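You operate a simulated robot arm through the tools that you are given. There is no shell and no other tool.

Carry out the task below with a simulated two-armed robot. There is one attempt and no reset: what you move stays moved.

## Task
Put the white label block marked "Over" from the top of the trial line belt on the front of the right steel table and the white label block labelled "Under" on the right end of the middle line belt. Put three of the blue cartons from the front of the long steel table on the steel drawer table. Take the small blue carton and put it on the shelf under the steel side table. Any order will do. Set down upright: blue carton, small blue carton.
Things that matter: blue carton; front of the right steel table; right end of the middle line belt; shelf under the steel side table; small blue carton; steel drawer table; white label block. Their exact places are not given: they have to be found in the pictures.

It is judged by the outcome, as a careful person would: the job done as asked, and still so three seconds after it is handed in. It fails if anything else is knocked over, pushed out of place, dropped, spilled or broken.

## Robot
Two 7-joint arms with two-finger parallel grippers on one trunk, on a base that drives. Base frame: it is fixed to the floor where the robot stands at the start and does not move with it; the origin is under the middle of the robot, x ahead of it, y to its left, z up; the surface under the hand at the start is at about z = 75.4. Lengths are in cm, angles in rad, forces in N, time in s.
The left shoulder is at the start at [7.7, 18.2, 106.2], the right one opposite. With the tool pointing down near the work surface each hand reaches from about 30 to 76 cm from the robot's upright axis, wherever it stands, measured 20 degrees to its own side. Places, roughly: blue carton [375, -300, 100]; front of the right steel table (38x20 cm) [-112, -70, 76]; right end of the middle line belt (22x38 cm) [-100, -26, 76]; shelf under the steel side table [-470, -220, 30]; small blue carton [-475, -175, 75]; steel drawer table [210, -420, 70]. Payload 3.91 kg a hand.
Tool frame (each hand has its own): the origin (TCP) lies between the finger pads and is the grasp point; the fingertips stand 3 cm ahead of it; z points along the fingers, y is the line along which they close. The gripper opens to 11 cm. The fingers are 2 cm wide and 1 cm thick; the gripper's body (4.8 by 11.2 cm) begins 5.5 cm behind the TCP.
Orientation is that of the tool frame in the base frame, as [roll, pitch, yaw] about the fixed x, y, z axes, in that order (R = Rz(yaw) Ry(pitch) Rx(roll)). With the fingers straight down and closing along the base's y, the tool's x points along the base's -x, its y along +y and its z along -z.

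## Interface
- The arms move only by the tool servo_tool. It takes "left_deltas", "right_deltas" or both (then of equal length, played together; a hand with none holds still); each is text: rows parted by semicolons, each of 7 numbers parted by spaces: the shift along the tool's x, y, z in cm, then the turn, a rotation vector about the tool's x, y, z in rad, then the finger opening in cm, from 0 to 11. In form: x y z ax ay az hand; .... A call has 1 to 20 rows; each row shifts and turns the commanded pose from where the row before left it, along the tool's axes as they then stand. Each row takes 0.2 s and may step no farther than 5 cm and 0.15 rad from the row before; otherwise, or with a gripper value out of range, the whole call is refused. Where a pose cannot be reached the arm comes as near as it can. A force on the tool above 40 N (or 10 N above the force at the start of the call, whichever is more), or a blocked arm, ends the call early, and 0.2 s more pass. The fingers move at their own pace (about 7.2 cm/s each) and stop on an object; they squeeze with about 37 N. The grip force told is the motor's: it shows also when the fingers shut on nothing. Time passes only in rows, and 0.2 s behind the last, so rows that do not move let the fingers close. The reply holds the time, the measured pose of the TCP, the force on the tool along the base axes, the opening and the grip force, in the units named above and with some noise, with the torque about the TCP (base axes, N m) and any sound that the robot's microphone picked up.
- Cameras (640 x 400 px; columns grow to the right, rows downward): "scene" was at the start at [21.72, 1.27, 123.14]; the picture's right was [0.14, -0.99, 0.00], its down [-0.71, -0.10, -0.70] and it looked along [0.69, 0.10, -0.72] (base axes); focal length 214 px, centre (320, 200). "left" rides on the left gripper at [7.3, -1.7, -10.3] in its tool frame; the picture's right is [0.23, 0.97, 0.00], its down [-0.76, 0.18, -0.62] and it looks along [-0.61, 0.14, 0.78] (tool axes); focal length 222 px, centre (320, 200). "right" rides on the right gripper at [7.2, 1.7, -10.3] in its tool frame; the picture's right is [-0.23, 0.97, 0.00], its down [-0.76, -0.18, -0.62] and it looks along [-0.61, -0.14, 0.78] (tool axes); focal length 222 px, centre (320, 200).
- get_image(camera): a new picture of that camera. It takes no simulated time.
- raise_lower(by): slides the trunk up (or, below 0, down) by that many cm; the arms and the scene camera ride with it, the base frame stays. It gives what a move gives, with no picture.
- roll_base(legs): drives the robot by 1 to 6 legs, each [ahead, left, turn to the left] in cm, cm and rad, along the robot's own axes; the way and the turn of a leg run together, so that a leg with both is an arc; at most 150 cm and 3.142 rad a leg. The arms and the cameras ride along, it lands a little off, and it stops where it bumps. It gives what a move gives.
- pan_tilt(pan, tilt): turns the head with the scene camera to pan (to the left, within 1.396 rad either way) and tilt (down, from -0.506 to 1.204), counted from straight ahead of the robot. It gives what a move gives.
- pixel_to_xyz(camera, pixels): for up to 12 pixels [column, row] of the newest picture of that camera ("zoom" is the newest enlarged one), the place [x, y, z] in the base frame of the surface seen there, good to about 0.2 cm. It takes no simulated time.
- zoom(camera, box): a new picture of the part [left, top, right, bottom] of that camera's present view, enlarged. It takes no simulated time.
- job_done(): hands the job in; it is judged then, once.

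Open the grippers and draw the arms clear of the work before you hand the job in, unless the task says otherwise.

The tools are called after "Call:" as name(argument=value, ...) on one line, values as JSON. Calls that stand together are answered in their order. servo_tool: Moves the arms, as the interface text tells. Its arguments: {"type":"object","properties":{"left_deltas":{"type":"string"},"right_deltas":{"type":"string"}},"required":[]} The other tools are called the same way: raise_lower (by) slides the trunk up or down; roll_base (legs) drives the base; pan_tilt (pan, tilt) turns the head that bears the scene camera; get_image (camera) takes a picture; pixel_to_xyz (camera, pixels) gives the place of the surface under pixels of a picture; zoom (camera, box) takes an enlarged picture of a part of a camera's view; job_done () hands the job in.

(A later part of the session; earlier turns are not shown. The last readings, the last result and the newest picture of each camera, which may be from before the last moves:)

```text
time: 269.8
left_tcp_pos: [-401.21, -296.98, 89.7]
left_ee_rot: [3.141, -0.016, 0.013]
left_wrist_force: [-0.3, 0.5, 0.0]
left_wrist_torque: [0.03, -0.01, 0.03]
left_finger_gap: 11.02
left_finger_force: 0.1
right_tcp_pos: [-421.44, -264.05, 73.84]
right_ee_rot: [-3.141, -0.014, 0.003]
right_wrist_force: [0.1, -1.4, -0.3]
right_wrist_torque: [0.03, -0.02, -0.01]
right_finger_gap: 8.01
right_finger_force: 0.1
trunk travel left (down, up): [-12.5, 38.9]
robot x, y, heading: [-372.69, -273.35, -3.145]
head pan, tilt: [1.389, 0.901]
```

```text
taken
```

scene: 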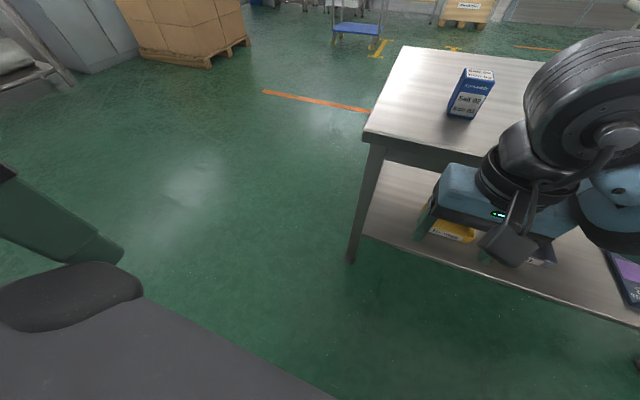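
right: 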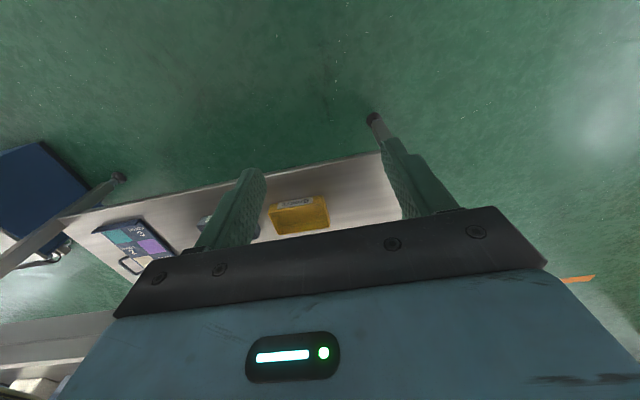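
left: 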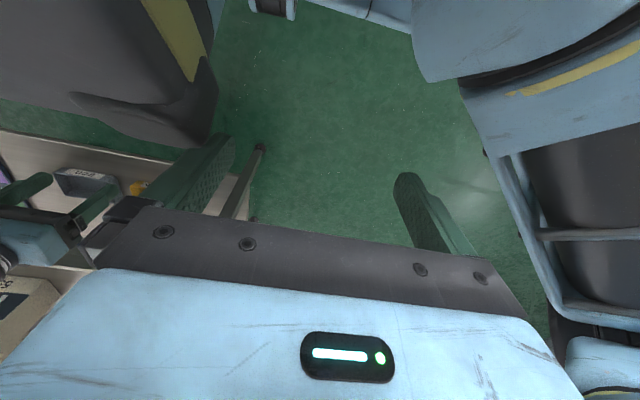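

The right forearm is near the packs' height and the head is hindered by the left wrist, so lowering here was unwise. I raise the trunk back 20 cm and re-check the pose.

Call:
raise_lower(by=20)

Call:
pan_tilt(pan=-1.2, tilt=0.7)

Call:
get_image(camera="scene")

```text
time: 272.0
left_tcp_pos: [-400.47, -296.91, 109.85]
left_ee_rot: [3.135, -0.011, 0.005]
left_wrist_force: [0.4, -0.3, -1.1]
left_wrist_torque: [-0.02, 0.0, 0.01]
left_finger_gap: 10.98
left_finger_force: 0.0
right_tcp_pos: [-420.63, -264.09, 94.2]
right_ee_rot: [3.141, -0.004, 0.0]
right_wrist_force: [0.1, -0.3, -0.4]
right_wrist_torque: [0.01, 0.03, 0.0]
right_finger_gap: 8.0
right_finger_force: 0.0
trunk travel left (down, up): [-32.5, 18.9]
robot x, y, heading: [-372.83, -273.15, -3.14]
head pan, tilt: [1.389, 0.901]
```

```text
time: 274.3
left_tcp_pos: [-400.33, -297.05, 109.9]
left_ee_rot: [3.134, -0.009, 0.006]
left_wrist_force: [-0.2, 0.6, 0.5]
left_wrist_torque: [0.0, -0.01, 0.03]
left_finger_gap: 11.0
left_finger_force: 0.1
right_tcp_pos: [-420.65, -264.06, 94.26]
right_ee_rot: [-3.141, -0.002, 0.0]
right_wrist_force: [-0.5, -0.7, 0.8]
right_wrist_torque: [-0.01, 0.01, -0.01]
right_finger_gap: 7.99
right_finger_force: 0.0
trunk travel left (down, up): [-32.5, 18.9]
robot x, y, heading: [-372.49, -273.12, -3.142]
head pan, tilt: [-1.201, 0.7]
```

```text
taken
```

scene: 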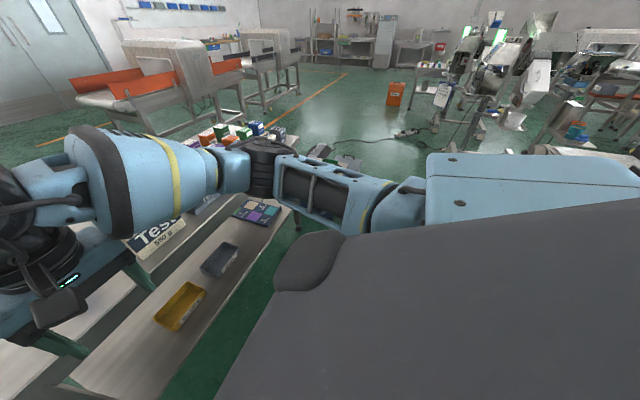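

The pose is normal again at trunk zero. I measure the right elbow/forearm relative to the table, and check the packs are undisturbed.

Call:
pixel_to_xyz(camera="scene", pixels=[[262, 165], [225, 170], [320, 175], [320, 200], [380, 200], [150, 190], [180, 305], [220, 260], [255, 210], [290, 215], [205, 130], [450, 200]])

Call:
zoom(camera="scene", box=[130, 100, 330, 225])

```text
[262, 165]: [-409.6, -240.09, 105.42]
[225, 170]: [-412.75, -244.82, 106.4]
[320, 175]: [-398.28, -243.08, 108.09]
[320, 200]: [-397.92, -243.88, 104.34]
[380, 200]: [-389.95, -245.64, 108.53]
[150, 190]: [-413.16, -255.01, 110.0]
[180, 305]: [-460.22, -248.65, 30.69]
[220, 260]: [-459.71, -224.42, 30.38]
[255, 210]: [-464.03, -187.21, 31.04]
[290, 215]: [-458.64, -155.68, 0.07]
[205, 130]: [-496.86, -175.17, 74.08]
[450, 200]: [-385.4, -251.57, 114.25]
```

```text
3.20 times, centred on (230, 162) of scene
```

zoom: 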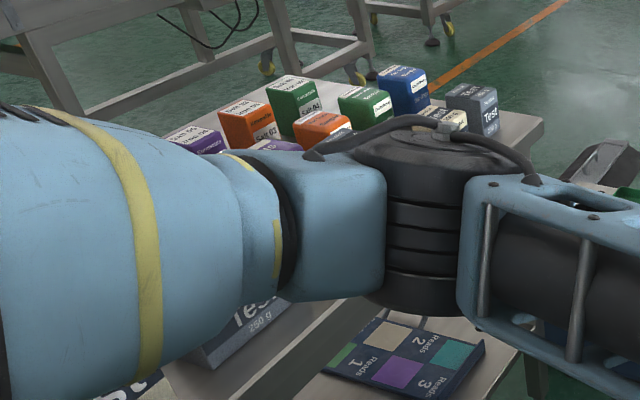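

Nothing on the table side touches; the earlier contact was behind (conveyor C, ~28 cm behind the axis). I try moving forward 10 cm at this trunk height.

Call:
roll_base(legs=[[10, 0, 0]])

```text
time: 275.4
left_tcp_pos: [-410.55, -296.95, 109.88]
left_ee_rot: [3.134, -0.009, 0.006]
left_wrist_force: [-0.3, -0.1, -0.5]
left_wrist_torque: [-0.01, -0.04, -0.01]
left_finger_gap: 11.05
left_finger_force: 0.0
right_tcp_pos: [-430.75, -263.92, 94.22]
right_ee_rot: [3.14, -0.002, 0.001]
right_wrist_force: [0.3, -0.7, -0.2]
right_wrist_torque: [-0.02, -0.01, -0.01]
right_finger_gap: 8.03
right_finger_force: 0.0
trunk travel left (down, up): [-32.5, 18.9]
robot x, y, heading: [-382.87, -273.34, 3.14]
head pan, tilt: [-1.201, 0.7]
```

Free again. I take a fresh forward view to measure the shelf's free spot and the carton.

Call:
pan_tilt(pan=0.1, tilt=0.7)

Call:
get_image(camera="scene")

Call:
get_image(camera="right")

```text
time: 276.9
left_tcp_pos: [-410.62, -297.01, 110.05]
left_ee_rot: [3.134, -0.008, 0.006]
left_wrist_force: [-0.1, -0.1, -0.3]
left_wrist_torque: [0.01, 0.0, -0.02]
left_finger_gap: 11.02
left_finger_force: 0.0
right_tcp_pos: [-430.8, -264.01, 94.32]
right_ee_rot: [-3.139, -0.003, 0.0]
right_wrist_force: [-0.3, -0.2, -0.8]
right_wrist_torque: [0.02, -0.02, 0.0]
right_finger_gap: 8.0
right_finger_force: 0.0
trunk travel left (down, up): [-32.5, 18.9]
robot x, y, heading: [-382.63, -273.47, 3.14]
head pan, tilt: [0.099, 0.7]
```

```text
taken
```

scene: 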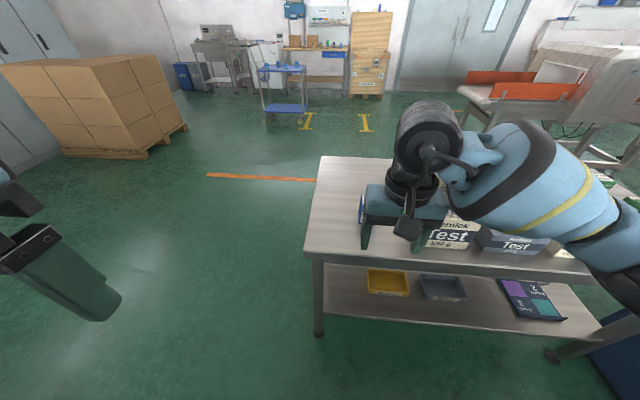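

```text
taken
```

right: 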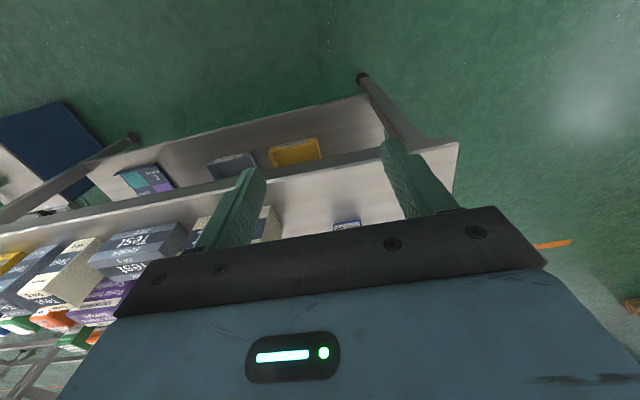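

The shelf's left end, left of the yellow bin, is free (around (345,290)). I measure shelf and bins.

Call:
pixel_to_xyz(camera="scene", pixels=[[345, 285], [330, 308], [335, 270], [370, 290], [370, 272], [405, 295], [345, 310], [420, 310], [480, 310], [490, 290], [320, 250], [475, 262]])

Call:
zoom(camera="scene", box=[290, 230, 600, 350])

```text
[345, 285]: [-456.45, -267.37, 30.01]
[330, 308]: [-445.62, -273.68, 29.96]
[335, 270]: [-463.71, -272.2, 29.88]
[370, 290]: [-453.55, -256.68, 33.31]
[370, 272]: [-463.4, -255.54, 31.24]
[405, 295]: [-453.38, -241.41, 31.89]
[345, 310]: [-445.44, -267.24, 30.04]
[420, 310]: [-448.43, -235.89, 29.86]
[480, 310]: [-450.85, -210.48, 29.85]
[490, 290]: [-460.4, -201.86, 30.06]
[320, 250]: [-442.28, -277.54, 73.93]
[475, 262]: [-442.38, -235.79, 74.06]
```

```text
2.06 times, centred on (445, 290) of scene
```

zoom: 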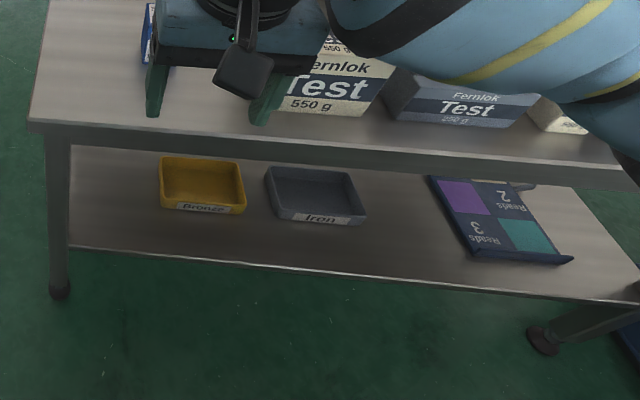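

Shelf z=30, front edge x≈-444; free left spot y −278…−258. I tilt the right hand 45° forward (fingers pointing forward‑down) at safe height, then approach the carton.

Call:
servo_tool(right_deltas="0 0 0 0 -0.15 0 8; 0 0 0 0 -0.15 0 8; 0 0 0 0 -0.15 0 8; 0 0 0 0 -0.15 0 8; 0 0 0 0 -0.15 0 8; 0 0 0 0 -0.035 0 8; 0 0 0 0 0 0 8")

Call:
roll_base(legs=[[14, 0, 0]])

Call:
get_image(camera="scene")

Call:
get_image(camera="right")

```text
time: 278.5
left_tcp_pos: [-410.64, -296.92, 109.9]
left_ee_rot: [3.134, -0.009, 0.005]
left_wrist_force: [-0.1, -1.0, -1.4]
left_wrist_torque: [-0.04, 0.01, 0.02]
left_finger_gap: 11.01
left_finger_force: 0.1
right_tcp_pos: [-430.8, -263.98, 94.2]
right_ee_rot: [3.14, 0.782, 0.001]
right_wrist_force: [-0.8, 0.6, 0.1]
right_wrist_torque: [-0.01, 0.0, 0.0]
right_finger_gap: 8.02
right_finger_force: 0.1
trunk travel left (down, up): [-32.5, 18.9]
robot x, y, heading: [-382.79, -273.29, 3.144]
head pan, tilt: [0.099, 0.7]
```

```text
time: 279.9
left_tcp_pos: [-424.84, -296.77, 109.89]
left_ee_rot: [3.135, -0.008, 0.002]
left_wrist_force: [-0.5, 0.0, -0.4]
left_wrist_torque: [0.01, -0.01, -0.03]
left_finger_gap: 11.03
left_finger_force: 0.1
right_tcp_pos: [-444.94, -263.92, 94.13]
right_ee_rot: [3.141, 0.782, 0.0]
right_wrist_force: [0.5, 0.3, 0.2]
right_wrist_torque: [-0.01, -0.01, -0.02]
right_finger_gap: 8.02
right_finger_force: 0.1
trunk travel left (down, up): [-32.5, 18.9]
robot x, y, heading: [-396.93, -273.76, 3.142]
head pan, tilt: [0.099, 0.7]
```

```text
taken
```

scene: 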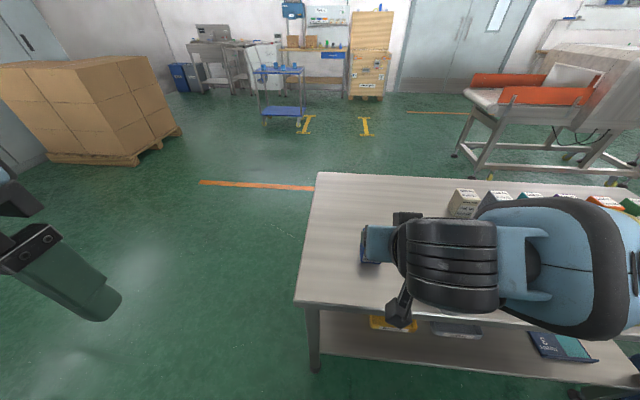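

```text
taken
```

right: 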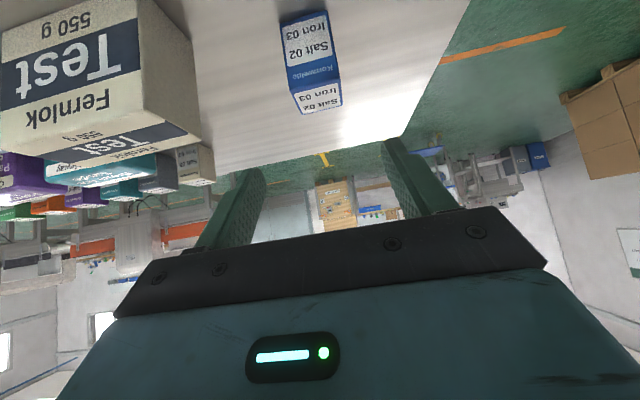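

The tilt is right (pitch 0.78). I measure the carton in the right picture for alignment.

Call:
pixel_to_xyz(camera="right", pixels=[[285, 25], [325, 15], [293, 90], [340, 80], [300, 112], [340, 102], [312, 50], [293, 60], [335, 55], [185, 100], [165, 60]])

```text
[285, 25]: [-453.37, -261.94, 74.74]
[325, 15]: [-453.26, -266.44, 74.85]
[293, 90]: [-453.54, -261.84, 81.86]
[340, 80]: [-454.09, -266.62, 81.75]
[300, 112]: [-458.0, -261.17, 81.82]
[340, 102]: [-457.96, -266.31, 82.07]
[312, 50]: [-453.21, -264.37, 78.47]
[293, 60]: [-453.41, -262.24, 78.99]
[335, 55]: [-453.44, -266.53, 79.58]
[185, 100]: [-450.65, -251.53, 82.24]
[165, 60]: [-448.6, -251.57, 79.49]
```

Carton centre (-456,-264). I move forward 11.1 cm, then straight down 15.7 cm (expressed in the tilted tool axes), stopping to check.

Call:
servo_tool(right_deltas="-2.62 0 2.62 0 0 0 8; -2.62 0 2.62 0 0 0 8; -2.62 0 2.62 0 0 0 8; 2.83 0 2.83 0 0 0 8; 2.83 0 2.83 0 0 0 8; 2.83 0 2.83 0 0 0 8; 1.41 0 1.41 0 0 0 8; 0 0 0 0 0 0 8")

Call:
get_image(camera="right")

Call:
get_image(camera="scene")

```text
time: 281.7
left_tcp_pos: [-424.75, -296.96, 109.95]
left_ee_rot: [3.134, -0.007, 0.003]
left_wrist_force: [0.5, -0.4, -0.6]
left_wrist_torque: [0.0, -0.01, 0.0]
left_finger_gap: 11.0
left_finger_force: 0.1
right_tcp_pos: [-455.97, -263.97, 79.98]
right_ee_rot: [3.14, 0.783, -0.002]
right_wrist_force: [-0.4, 0.3, 0.1]
right_wrist_torque: [-0.01, 0.01, 0.01]
right_finger_gap: 8.01
right_finger_force: 0.1
trunk travel left (down, up): [-32.5, 18.9]
robot x, y, heading: [-396.71, -273.33, 3.14]
head pan, tilt: [0.099, 0.7]
```

```text
taken
```

right: 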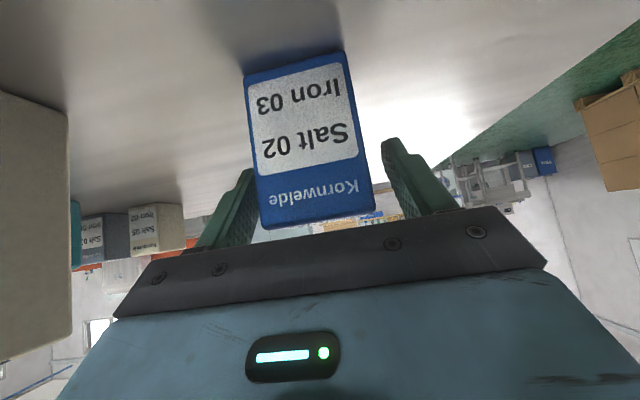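

```text
taken
```

scene: 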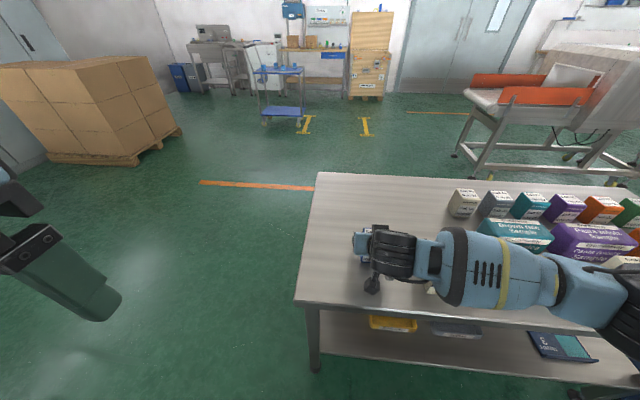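

The carton sits between the fingers. I lower 1.2 cm more and close the grip, then lift slightly.

Call:
servo_tool(right_deltas="0.85 0 0.85 0 0 0 8; 0 0 0 0 0 0 8; 0 0 0 0 0 0 6; 0 0 0 0 0 0 4; 0 0 0 0 0 0 4; 0 0 0 0 0 0 4; -0.7 0 -0.7 0 0 0 4; -1.4 0 -1.4 0 0 0 4; 0 0 0 0 0 0 4")

Call:
get_image(camera="right")

```text
time: 283.7
left_tcp_pos: [-424.78, -296.82, 110.05]
left_ee_rot: [3.134, -0.008, 0.003]
left_wrist_force: [0.2, -0.8, -0.6]
left_wrist_torque: [-0.03, 0.02, 0.0]
left_finger_gap: 11.0
left_finger_force: 0.0
right_tcp_pos: [-456.01, -264.04, 81.83]
right_ee_rot: [3.141, 0.784, 0.0]
right_wrist_force: [0.1, 0.9, -0.8]
right_wrist_torque: [0.02, -0.02, -0.01]
right_finger_gap: 5.32
right_finger_force: 37.0
trunk travel left (down, up): [-32.5, 18.9]
robot x, y, heading: [-397.0, -273.51, 3.139]
head pan, tilt: [0.099, 0.7]
```

```text
taken
```

right: 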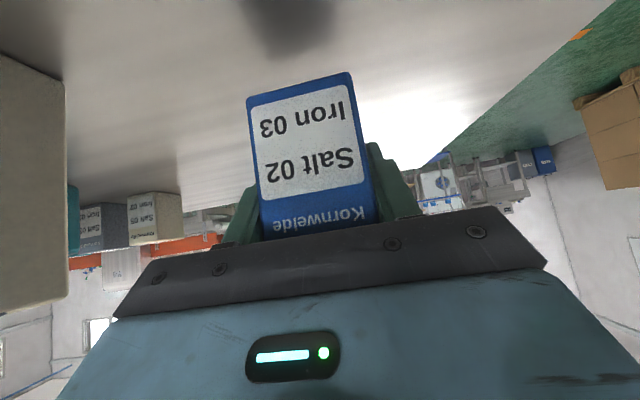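

Gripped (gap 5.3), TCP 4.8 cm above its base. I lift 10 cm more, back the base to x≈-385 and pull the hand back so that the carton is clear of the table edge.

Call:
servo_tool(right_deltas="-2.83 0 -2.83 0 0 0 4; -2.83 0 -2.83 0 0 0 4; -1.5 0 -1.5 0 0 0 4; 0 0 0 0 0 0 4")

Call:
roll_base(legs=[[-12, 0, 0]])

Call:
servo_tool(right_deltas="2.83 0 -2.83 0 0 0 4; 2.83 0 -2.83 0 0 0 4; 2.83 0 -2.83 0 0 0 4; 1.4 0 -1.4 0 0 0 4; 0 0 0 0 0 0 4")

Call:
get_image(camera="scene")

```text
time: 284.7
left_tcp_pos: [-424.76, -296.95, 109.96]
left_ee_rot: [3.134, -0.007, 0.005]
left_wrist_force: [0.7, 0.6, 0.1]
left_wrist_torque: [0.0, 0.01, 0.03]
left_finger_gap: 10.99
left_finger_force: 0.0
right_tcp_pos: [-456.01, -263.81, 92.19]
right_ee_rot: [3.141, 0.782, 0.001]
right_wrist_force: [-0.1, 0.6, -1.1]
right_wrist_torque: [0.01, -0.01, -0.03]
right_finger_gap: 5.39
right_finger_force: 37.5
trunk travel left (down, up): [-32.5, 18.9]
robot x, y, heading: [-396.75, -273.52, 3.141]
head pan, tilt: [0.099, 0.7]
```

```text
time: 285.9
left_tcp_pos: [-412.77, -296.93, 110.01]
left_ee_rot: [3.134, -0.007, 0.002]
left_wrist_force: [0.3, 0.1, -0.4]
left_wrist_torque: [-0.02, 0.02, 0.0]
left_finger_gap: 11.01
left_finger_force: 0.1
right_tcp_pos: [-443.99, -264.02, 92.38]
right_ee_rot: [-3.141, 0.782, 0.0]
right_wrist_force: [0.8, -0.3, -1.3]
right_wrist_torque: [0.0, 0.01, 0.01]
right_finger_gap: 5.37
right_finger_force: 36.9
trunk travel left (down, up): [-32.5, 18.9]
robot x, y, heading: [-384.87, -273.67, 3.136]
head pan, tilt: [0.099, 0.7]
```

```text
time: 287.1
left_tcp_pos: [-412.73, -296.86, 109.9]
left_ee_rot: [3.135, -0.008, 0.005]
left_wrist_force: [-0.2, 0.5, 0.3]
left_wrist_torque: [-0.04, 0.0, -0.03]
left_finger_gap: 11.0
left_finger_force: 0.1
right_tcp_pos: [-430.06, -263.87, 92.32]
right_ee_rot: [3.142, 0.781, 0.0]
right_wrist_force: [0.6, 0.4, -0.7]
right_wrist_torque: [-0.04, -0.02, -0.03]
right_finger_gap: 5.34
right_finger_force: 36.4
trunk travel left (down, up): [-32.5, 18.9]
robot x, y, heading: [-384.8, -273.54, 3.142]
head pan, tilt: [0.099, 0.7]
```

```text
taken
```

scene: 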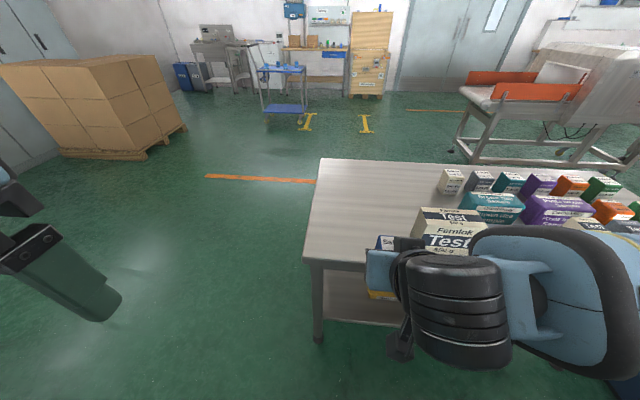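

The carton (TCP at x=-430) is clear of the table edge (-442). I lower the trunk in steps, 12 cm first, checking for tilt.

Call:
raise_lower(by=-12)

Call:
raise_lower(by=-10)

Call:
get_image(camera="scene")

```text
time: 288.6
left_tcp_pos: [-412.72, -296.99, 97.91]
left_ee_rot: [3.134, -0.006, 0.003]
left_wrist_force: [-0.1, -0.5, -0.1]
left_wrist_torque: [0.02, 0.0, -0.01]
left_finger_gap: 11.02
left_finger_force: 0.1
right_tcp_pos: [-430.1, -264.03, 80.25]
right_ee_rot: [-3.141, 0.783, 0.0]
right_wrist_force: [0.3, 0.5, -1.6]
right_wrist_torque: [0.03, -0.01, 0.01]
right_finger_gap: 5.37
right_finger_force: 37.0
trunk travel left (down, up): [-20.5, 30.9]
robot x, y, heading: [-385.15, -273.37, 3.143]
head pan, tilt: [0.099, 0.7]
```

```text
time: 289.9
left_tcp_pos: [-412.79, -296.96, 87.94]
left_ee_rot: [3.133, -0.007, 0.006]
left_wrist_force: [-0.5, 0.3, 0.1]
left_wrist_torque: [-0.04, 0.03, 0.02]
left_finger_gap: 10.99
left_finger_force: 0.0
right_tcp_pos: [-430.93, -264.0, 68.39]
right_ee_rot: [-3.14, 0.74, 0.0]
right_wrist_force: [0.5, 0.6, -1.1]
right_wrist_torque: [0.0, -0.02, 0.0]
right_finger_gap: 5.37
right_finger_force: 37.0
trunk travel left (down, up): [-10.5, 40.9]
robot x, y, heading: [-385.08, -273.33, 3.145]
head pan, tilt: [0.099, 0.7]
```

```text
taken
```

scene: 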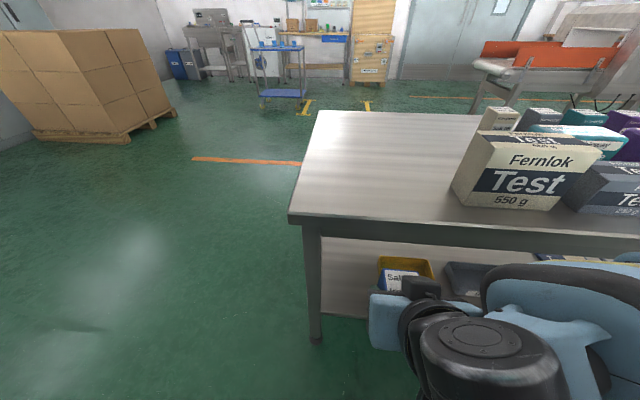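

On the second step the right hand's pitch sagged to 0.74 – something on the right arm touches (perhaps my own leg). I raise 6 cm and check.

Call:
raise_lower(by=6)

Call:
pan_tilt(pan=-0.8, tilt=0.9)

Call:
get_image(camera="scene")

Call:
get_image(camera="left")

```text
time: 290.9
left_tcp_pos: [-412.81, -296.99, 93.79]
left_ee_rot: [3.134, -0.008, 0.006]
left_wrist_force: [0.3, 0.0, 0.0]
left_wrist_torque: [0.0, -0.03, -0.02]
left_finger_gap: 11.01
left_finger_force: 0.0
right_tcp_pos: [-431.12, -263.96, 74.3]
right_ee_rot: [-3.14, 0.736, 0.0]
right_wrist_force: [-0.3, 0.7, -0.8]
right_wrist_torque: [0.02, 0.02, -0.02]
right_finger_gap: 5.39
right_finger_force: 36.5
trunk travel left (down, up): [-16.5, 34.9]
robot x, y, heading: [-384.86, -273.38, 3.14]
head pan, tilt: [0.099, 0.7]
```

```text
time: 292.1
left_tcp_pos: [-412.81, -296.96, 93.92]
left_ee_rot: [3.136, -0.01, 0.004]
left_wrist_force: [0.2, -0.6, -0.6]
left_wrist_torque: [-0.02, 0.0, -0.03]
left_finger_gap: 10.99
left_finger_force: 0.1
right_tcp_pos: [-431.04, -264.02, 74.18]
right_ee_rot: [-3.137, 0.737, 0.0]
right_wrist_force: [-0.4, 0.2, -1.2]
right_wrist_torque: [0.01, -0.01, -0.01]
right_finger_gap: 5.37
right_finger_force: 36.9
trunk travel left (down, up): [-16.5, 34.9]
robot x, y, heading: [-384.96, -273.12, 3.142]
head pan, tilt: [-0.799, 0.901]
```

```text
taken
```

scene: 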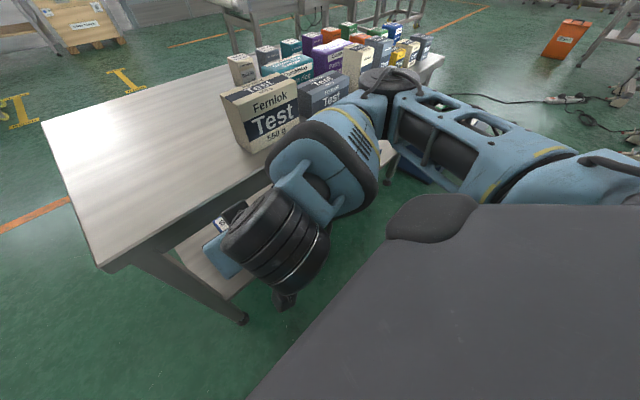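

```text
taken
```

left: 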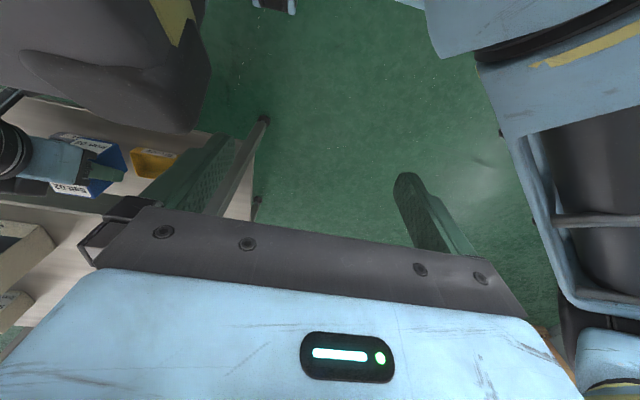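

The pitch stayed at 0.737, so the right forearm probably touched the table edge. I measure the forearm, the table edge and the "Test" box to see if anything moved.

Call:
pixel_to_xyz(camera="scene", pixels=[[330, 150], [365, 130], [290, 160], [380, 95], [325, 210], [280, 240], [225, 105], [245, 150], [298, 120], [290, 85], [260, 185], [345, 110]])

Call:
zoom(camera="scene", box=[180, 40, 480, 260])

```text
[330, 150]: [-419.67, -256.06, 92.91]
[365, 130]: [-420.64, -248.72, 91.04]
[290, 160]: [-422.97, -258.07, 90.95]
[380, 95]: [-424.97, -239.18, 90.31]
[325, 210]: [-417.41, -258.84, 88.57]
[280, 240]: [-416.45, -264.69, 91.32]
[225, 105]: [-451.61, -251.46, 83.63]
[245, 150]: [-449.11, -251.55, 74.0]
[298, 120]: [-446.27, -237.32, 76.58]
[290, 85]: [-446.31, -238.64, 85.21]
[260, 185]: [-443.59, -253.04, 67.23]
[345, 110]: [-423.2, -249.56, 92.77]
```

```text
1.82 times, centred on (330, 150) of scene
```

zoom: 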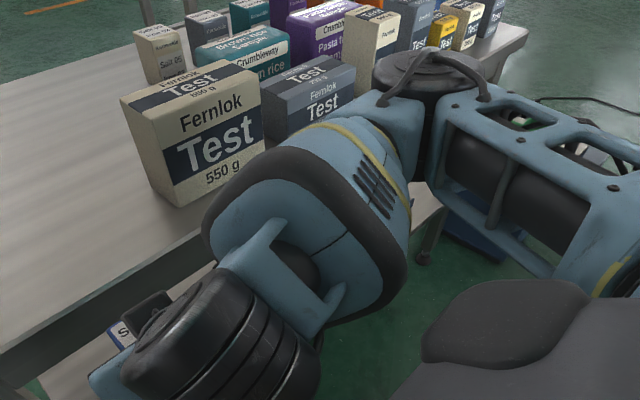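

"Test" and packs are unmoved. I restore the hand's pitch and lower with the arm itself by 12 cm, watching the readings.

Call:
servo_tool(right_deltas="0 0 0 0 -0.046 0 4; 2.0 0 2.0 0 0 0 4; 2.0 0 2.0 0 0 0 4; 2.0 0 2.0 0 0 0 4; 2.0 0 2.0 0 0 0 4; 0 0 0 0 0 0 4")

Call:
get_image(camera="scene")

```text
time: 293.5
left_tcp_pos: [-412.8, -296.93, 93.97]
left_ee_rot: [3.136, -0.008, 0.005]
left_wrist_force: [-0.1, 0.2, -0.3]
left_wrist_torque: [-0.01, -0.01, -0.01]
left_finger_gap: 11.0
left_finger_force: 0.2
right_tcp_pos: [-430.68, -264.08, 63.02]
right_ee_rot: [-3.14, 0.784, 0.0]
right_wrist_force: [-1.0, -0.1, -1.2]
right_wrist_torque: [-0.01, 0.0, -0.02]
right_finger_gap: 5.36
right_finger_force: 37.4
trunk travel left (down, up): [-16.5, 34.9]
robot x, y, heading: [-385.18, -273.3, 3.145]
head pan, tilt: [-0.799, 0.901]
```

```text
taken
```

scene: 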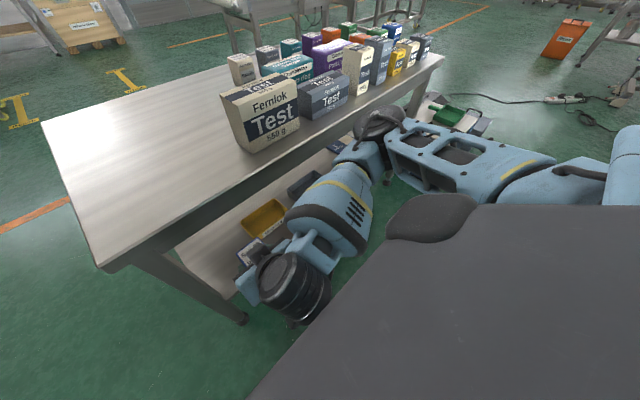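

That works well. I continue lowering the hand 20 cm more to z≈43.

Call:
servo_tool(right_deltas="2.5 0 2.5 0 0 0 4; 2.5 0 2.5 0 0 0 4; 2.5 0 2.5 0 0 0 4; 2.5 0 2.5 0 0 0 4; 2.5 0 2.5 0 0 0 4; 1.6 0 1.6 0 0 0 4; 0 0 0 0 0 0 4")

Call:
get_image(camera="scene")

Call:
get_image(camera="right")

```text
time: 295.1
left_tcp_pos: [-412.84, -296.9, 93.91]
left_ee_rot: [3.135, -0.007, 0.005]
left_wrist_force: [0.8, -0.5, 1.0]
left_wrist_torque: [0.02, 0.01, 0.01]
left_finger_gap: 10.97
left_finger_force: 0.1
right_tcp_pos: [-431.28, -264.98, 43.51]
right_ee_rot: [-3.135, 0.78, 0.0]
right_wrist_force: [1.1, -0.3, -1.4]
right_wrist_torque: [0.01, 0.0, -0.02]
right_finger_gap: 5.35
right_finger_force: 36.7
right hand out of reach, approached as far as the arm can: row 6
trunk travel left (down, up): [-16.5, 34.9]
robot x, y, heading: [-385.15, -273.65, 3.145]
head pan, tilt: [-0.799, 0.901]
```

```text
taken
```

scene: 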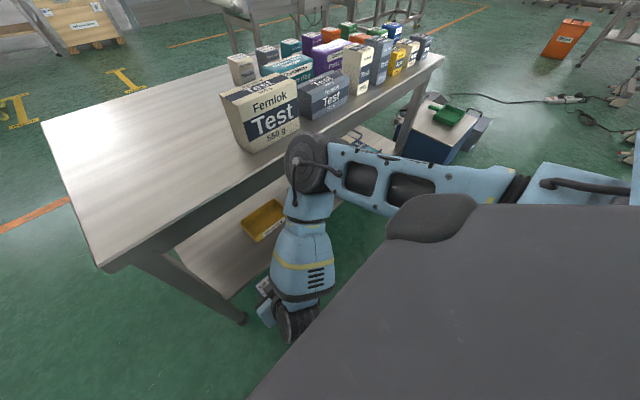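

```text
taken
```

right: 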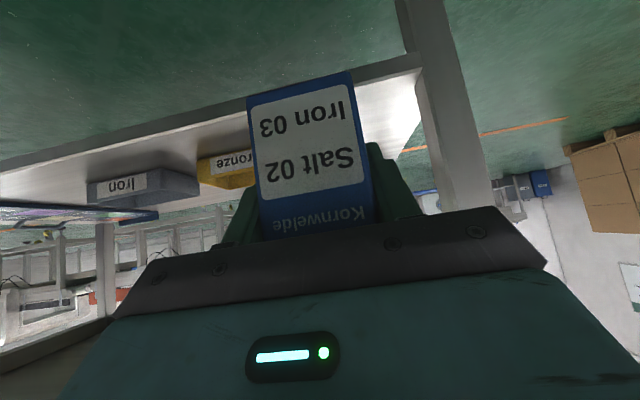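

The forearm now hangs steeply with the elbow near the table's edge at (305,160). I measure the elbow and the clearance.

Call:
pixel_to_xyz(camera="scene", pixels=[[305, 165], [295, 150], [312, 140], [325, 165], [310, 205], [275, 150], [300, 130], [320, 185], [285, 170], [400, 185]])

```text
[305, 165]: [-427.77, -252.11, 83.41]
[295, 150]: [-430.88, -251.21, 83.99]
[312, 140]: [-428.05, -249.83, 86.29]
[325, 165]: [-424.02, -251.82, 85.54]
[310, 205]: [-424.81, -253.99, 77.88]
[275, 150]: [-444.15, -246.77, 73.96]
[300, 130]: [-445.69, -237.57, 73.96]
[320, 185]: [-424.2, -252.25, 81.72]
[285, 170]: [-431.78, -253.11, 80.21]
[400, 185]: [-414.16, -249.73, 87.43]
```

The elbow (x≈-430, z≈84) stays 10 cm before the table edge; extending forward will unfold it. I lower the trunk 8 cm more with this low arm pose and check.

Call:
raise_lower(by=-4)

Call:
raise_lower(by=-4)

```text
time: 296.0
left_tcp_pos: [-412.85, -297.01, 90.0]
left_ee_rot: [3.136, -0.008, 0.003]
left_wrist_force: [0.5, -0.8, -0.2]
left_wrist_torque: [-0.01, 0.0, 0.0]
left_finger_gap: 10.99
left_finger_force: 0.0
right_tcp_pos: [-431.13, -264.99, 39.69]
right_ee_rot: [-3.136, 0.783, 0.0]
right_wrist_force: [-0.2, -0.3, -1.0]
right_wrist_torque: [-0.02, -0.02, -0.01]
right_finger_gap: 5.39
right_finger_force: 37.4
trunk travel left (down, up): [-12.5, 38.9]
robot x, y, heading: [-385.01, -273.26, 3.142]
head pan, tilt: [-0.799, 0.901]
```

```text
time: 296.8
left_tcp_pos: [-412.89, -296.86, 85.96]
left_ee_rot: [3.136, -0.007, 0.005]
left_wrist_force: [-5.9, -0.2, 1.2]
left_wrist_torque: [0.08, 0.03, 0.43]
left_finger_gap: 11.02
left_finger_force: 0.1
right_tcp_pos: [-431.18, -264.98, 35.68]
right_ee_rot: [-3.136, 0.781, 0.001]
right_wrist_force: [0.3, -0.5, -1.1]
right_wrist_torque: [-0.01, -0.02, 0.03]
right_finger_gap: 5.37
right_finger_force: 37.1
trunk travel left (down, up): [-8.5, 42.9]
robot x, y, heading: [-385.17, -273.73, 3.141]
head pan, tilt: [-0.799, 0.901]
```

The right arm is fine, but the left wrist shows −6 N: the turned head probably leans on it. I pan the head back to centre.

Call:
pan_tilt(pan=-0.2, tilt=0.9)

Call:
get_image(camera="scene")

Call:
get_image(camera="left")

Call:
get_image(camera="right")

```text
time: 297.8
left_tcp_pos: [-412.68, -296.81, 85.91]
left_ee_rot: [3.136, -0.009, 0.006]
left_wrist_force: [-6.4, -0.4, 7.4]
left_wrist_torque: [0.56, -0.07, 0.39]
left_finger_gap: 10.97
left_finger_force: 0.1
right_tcp_pos: [-431.19, -265.05, 35.67]
right_ee_rot: [-3.136, 0.782, 0.001]
right_wrist_force: [0.5, 0.2, -2.5]
right_wrist_torque: [0.01, 0.01, -0.02]
right_finger_gap: 5.37
right_finger_force: 37.2
trunk travel left (down, up): [-8.5, 42.9]
robot x, y, heading: [-384.93, -273.76, 3.141]
head pan, tilt: [-0.201, 0.901]
```

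```text
taken
```

scene: 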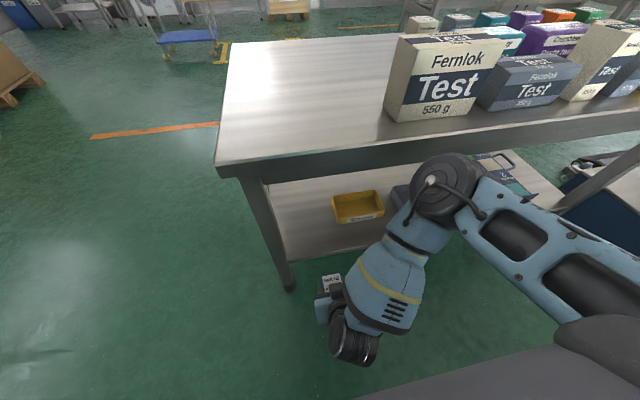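

```text
taken
```

left: 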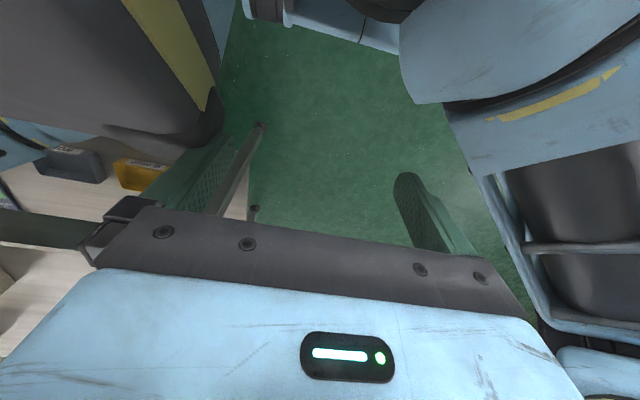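

```text
taken
```

right: 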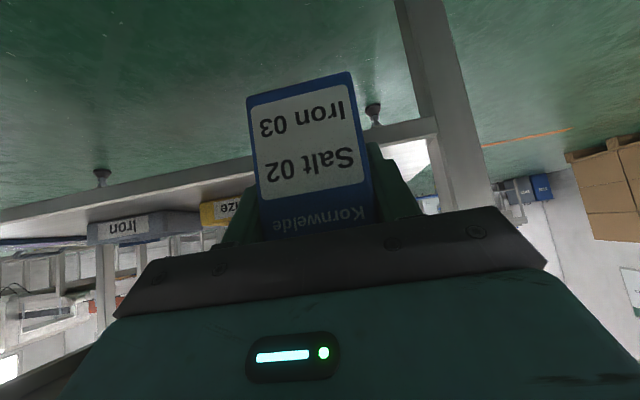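

The left hand seems to touch my own body as I squat. I move the left hand forward and outward a bit (it stays clear of the table's end at y=-282).

Call:
servo_tool(left_deltas="-1 3 0 0 0 0 11; -3 3 0 0 0 0 11; -3 2 0 0 0 0 11; 0 0 0 0 0 0 11")

Call:
get_image(camera="left")

```text
time: 298.8
left_tcp_pos: [-420.16, -304.29, 85.22]
left_ee_rot: [3.136, -0.007, 0.003]
left_wrist_force: [-0.6, -0.2, 0.5]
left_wrist_torque: [0.01, 0.0, -0.02]
left_finger_gap: 10.99
left_finger_force: 0.1
left hand out of reach, approached as far as the arm can: row 3
right_tcp_pos: [-431.13, -265.01, 35.75]
right_ee_rot: [-3.138, 0.781, 0.0]
right_wrist_force: [0.8, -0.7, -1.6]
right_wrist_torque: [-0.02, 0.0, -0.01]
right_finger_gap: 5.37
right_finger_force: 37.0
trunk travel left (down, up): [-8.5, 42.9]
robot x, y, heading: [-385.06, -273.03, 3.141]
head pan, tilt: [-0.201, 0.901]
```

```text
taken
```

left: 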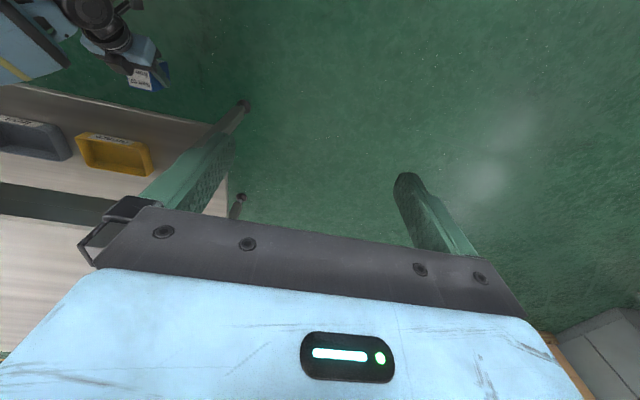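

The left hand is free now and its camera gives a nice side view of the shelf. I raise the carton slightly and start inserting: forward 12 cm first.

Call:
servo_tool(right_deltas="-0.6 0.8 -0.6 0 0 0 4; -2.8 0.7 2.8 0 0 0 4; -2.8 0 2.8 0 0 0 4; -2.8 0 2.8 0 0 0 4; 0 0 0 0 0 0 4")

Call:
get_image(camera="scene")

Call:
get_image(camera="left")

Call:
get_image(camera="right")

```text
time: 300.0
left_tcp_pos: [-420.0, -304.12, 85.16]
left_ee_rot: [3.139, -0.008, 0.004]
left_wrist_force: [0.0, -0.7, 0.1]
left_wrist_torque: [-0.02, 0.02, -0.02]
left_finger_gap: 11.0
left_finger_force: 0.1
right_tcp_pos: [-443.28, -266.41, 36.42]
right_ee_rot: [-3.135, 0.78, 0.001]
right_wrist_force: [1.1, 0.0, -1.1]
right_wrist_torque: [-0.02, 0.0, 0.0]
right_finger_gap: 5.38
right_finger_force: 36.9
trunk travel left (down, up): [-8.5, 42.9]
robot x, y, heading: [-385.02, -273.48, 3.14]
head pan, tilt: [-0.201, 0.901]
```

```text
taken
```

scene: 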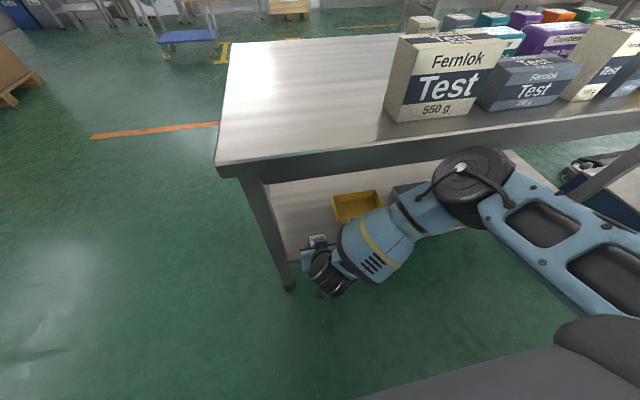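

```text
taken
```

left: 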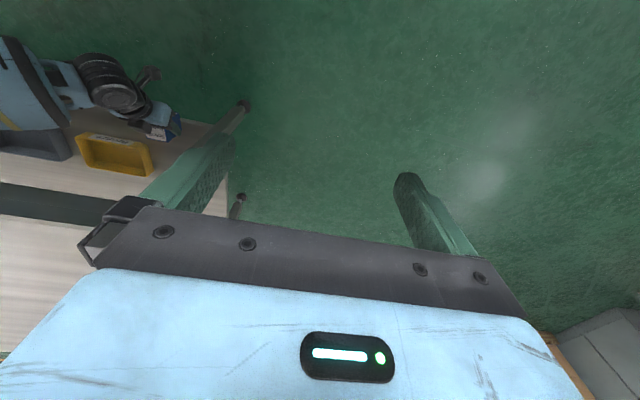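

```text
taken
```

right: 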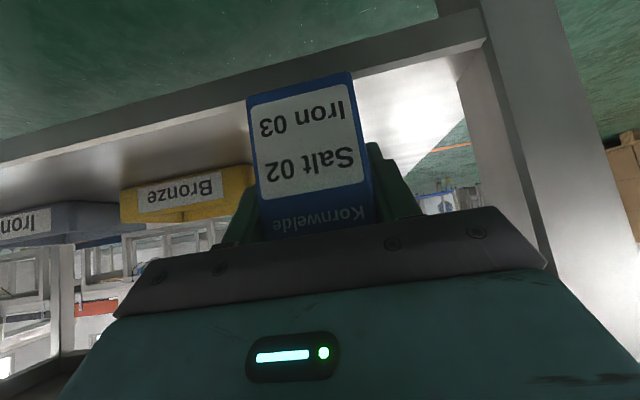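

The carton is at the shelf's edge, with bottom ~1.5 cm above it. I measure the elbow/forearm relative to the table edge before going further.

Call:
pixel_to_xyz(camera="scene", pixels=[[465, 160], [445, 185], [440, 170], [475, 150], [420, 205], [380, 225], [360, 215], [350, 230], [430, 150], [320, 240], [505, 180]])

```text
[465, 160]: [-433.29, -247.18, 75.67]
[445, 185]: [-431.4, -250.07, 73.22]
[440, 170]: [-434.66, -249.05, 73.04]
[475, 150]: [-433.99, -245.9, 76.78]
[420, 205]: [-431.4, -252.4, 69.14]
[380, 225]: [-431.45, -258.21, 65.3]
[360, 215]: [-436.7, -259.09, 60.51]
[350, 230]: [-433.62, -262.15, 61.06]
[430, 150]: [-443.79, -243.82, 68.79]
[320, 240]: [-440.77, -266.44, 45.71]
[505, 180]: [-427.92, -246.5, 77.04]
```

The elbow front (x≈-436) is close to the table apron (-443). I back the base 5 cm and extend the arm instead, which straightens the elbow away from the edge.

Call:
roll_base(legs=[[-5, 0, 0]])

Call:
servo_tool(right_deltas="-2.8 0 2.8 0 0 0 4; -2.8 0 2.8 0 0 0 4; 0 0 0 0 0 0 4")

Call:
get_image(camera="scene")

```text
time: 300.9
left_tcp_pos: [-415.11, -304.27, 85.31]
left_ee_rot: [3.135, -0.008, 0.005]
left_wrist_force: [0.3, 0.3, 0.1]
left_wrist_torque: [0.01, 0.02, 0.01]
left_finger_gap: 11.01
left_finger_force: 0.1
right_tcp_pos: [-438.29, -266.48, 36.39]
right_ee_rot: [-3.137, 0.783, 0.0]
right_wrist_force: [0.8, 0.7, -1.6]
right_wrist_torque: [0.01, 0.01, 0.0]
right_finger_gap: 5.36
right_finger_force: 37.1
trunk travel left (down, up): [-8.5, 42.9]
robot x, y, heading: [-379.76, -273.18, 3.142]
head pan, tilt: [-0.201, 0.901]
```

```text
time: 301.7
left_tcp_pos: [-415.12, -304.18, 85.18]
left_ee_rot: [3.137, -0.007, 0.004]
left_wrist_force: [0.4, 0.4, -0.3]
left_wrist_torque: [0.0, 0.0, 0.01]
left_finger_gap: 11.01
left_finger_force: 0.1
right_tcp_pos: [-446.3, -266.47, 36.52]
right_ee_rot: [-3.136, 0.78, 0.001]
right_wrist_force: [1.2, 0.2, -2.2]
right_wrist_torque: [-0.01, -0.03, -0.01]
right_finger_gap: 5.37
right_finger_force: 36.8
trunk travel left (down, up): [-8.5, 42.9]
robot x, y, heading: [-379.93, -273.55, 3.143]
head pan, tilt: [-0.201, 0.901]
```

```text
taken
```

scene: 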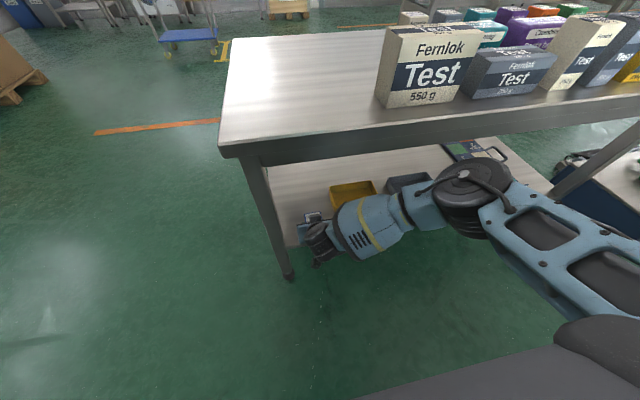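

Better clearance now. I extend 7 cm more to x≈-453.

Call:
servo_tool(right_deltas="-2.5 0 2.5 0 0 0 4; -2.4 0 2.4 0 0 0 4; 0 0 0 0 0 0 4")

Call:
get_image(camera="scene")

Call:
get_image(camera="left")

Call:
get_image(camera="right")

```text
time: 302.5
left_tcp_pos: [-415.11, -304.19, 85.31]
left_ee_rot: [3.138, -0.011, 0.007]
left_wrist_force: [0.1, -0.4, -0.2]
left_wrist_torque: [0.03, 0.0, -0.03]
left_finger_gap: 11.01
left_finger_force: 0.1
right_tcp_pos: [-453.14, -266.4, 36.35]
right_ee_rot: [-3.136, 0.781, 0.001]
right_wrist_force: [-0.4, -0.7, -1.8]
right_wrist_torque: [0.0, -0.03, -0.03]
right_finger_gap: 5.34
right_finger_force: 37.1
trunk travel left (down, up): [-8.5, 42.9]
robot x, y, heading: [-379.99, -273.05, 3.142]
head pan, tilt: [-0.201, 0.901]
```

```text
taken
```

scene: 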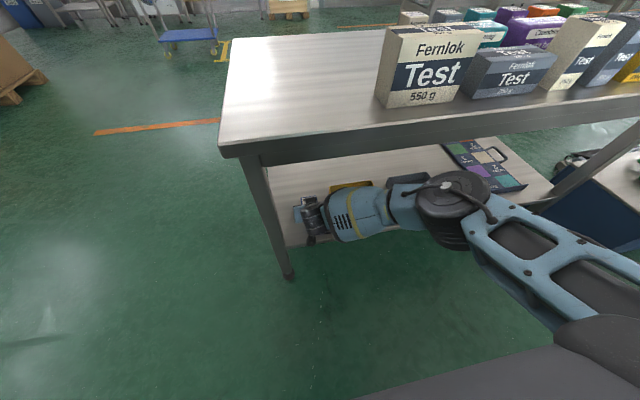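

```text
taken
```

left: 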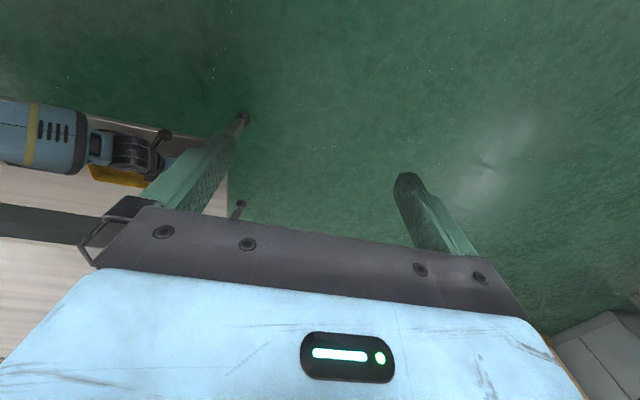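

```text
taken
```

right: 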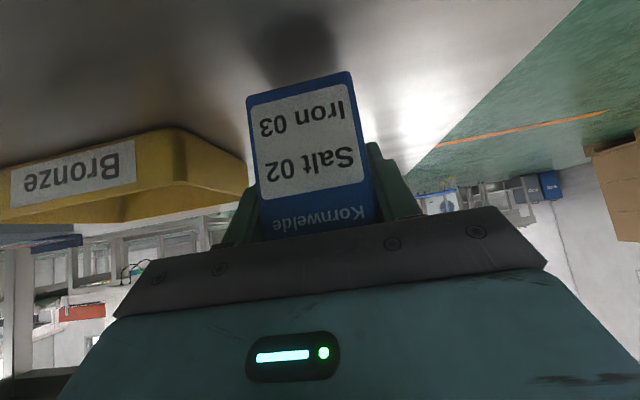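

The carton is over the shelf, ~1.5 cm above it. I lower it in small steps to contact.

Call:
servo_tool(right_deltas="0.5 0 0.5 0 0 0 4; 0.35 0 0.35 0 0 0 4; 0.15 0 0.15 0 0 0 4; 0 0 0 0 0 0 4")

```text
time: 303.5
left_tcp_pos: [-415.12, -304.27, 85.26]
left_ee_rot: [3.136, -0.007, 0.004]
left_wrist_force: [0.5, 0.3, 0.1]
left_wrist_torque: [0.02, -0.02, 0.0]
left_finger_gap: 10.99
left_finger_force: 0.1
right_tcp_pos: [-453.05, -266.3, 34.9]
right_ee_rot: [-3.138, 0.782, 0.001]
right_wrist_force: [-0.4, -0.6, -1.7]
right_wrist_torque: [0.02, 0.01, -0.02]
right_finger_gap: 5.39
right_finger_force: 36.9
trunk travel left (down, up): [-8.5, 42.9]
robot x, y, heading: [-379.71, -273.3, 3.145]
head pan, tilt: [-0.201, 0.901]
```

Still hanging freely at z=34.9. I step down by 0.15–0.2 cm at a time.

Call:
servo_tool(right_deltas="0.12 0 0.12 0 0 0 4; 0 0 0 0 0 0 4; 0.1 0 0.1 0 0 0 4; 0 0 0 0 0 0 4")

```text
time: 304.5
left_tcp_pos: [-415.04, -304.2, 85.2]
left_ee_rot: [3.136, -0.005, 0.003]
left_wrist_force: [-0.5, 0.0, -0.1]
left_wrist_torque: [-0.02, 0.01, -0.01]
left_finger_gap: 10.96
left_finger_force: 0.0
right_tcp_pos: [-453.26, -266.5, 34.75]
right_ee_rot: [-3.135, 0.784, -0.002]
right_wrist_force: [3.3, 2.4, 18.4]
right_wrist_torque: [-0.34, -0.47, 0.07]
right_finger_gap: 5.39
right_finger_force: 37.2
trunk travel left (down, up): [-8.5, 42.9]
robot x, y, heading: [-380.09, -273.29, 3.146]
head pan, tilt: [-0.201, 0.901]
```

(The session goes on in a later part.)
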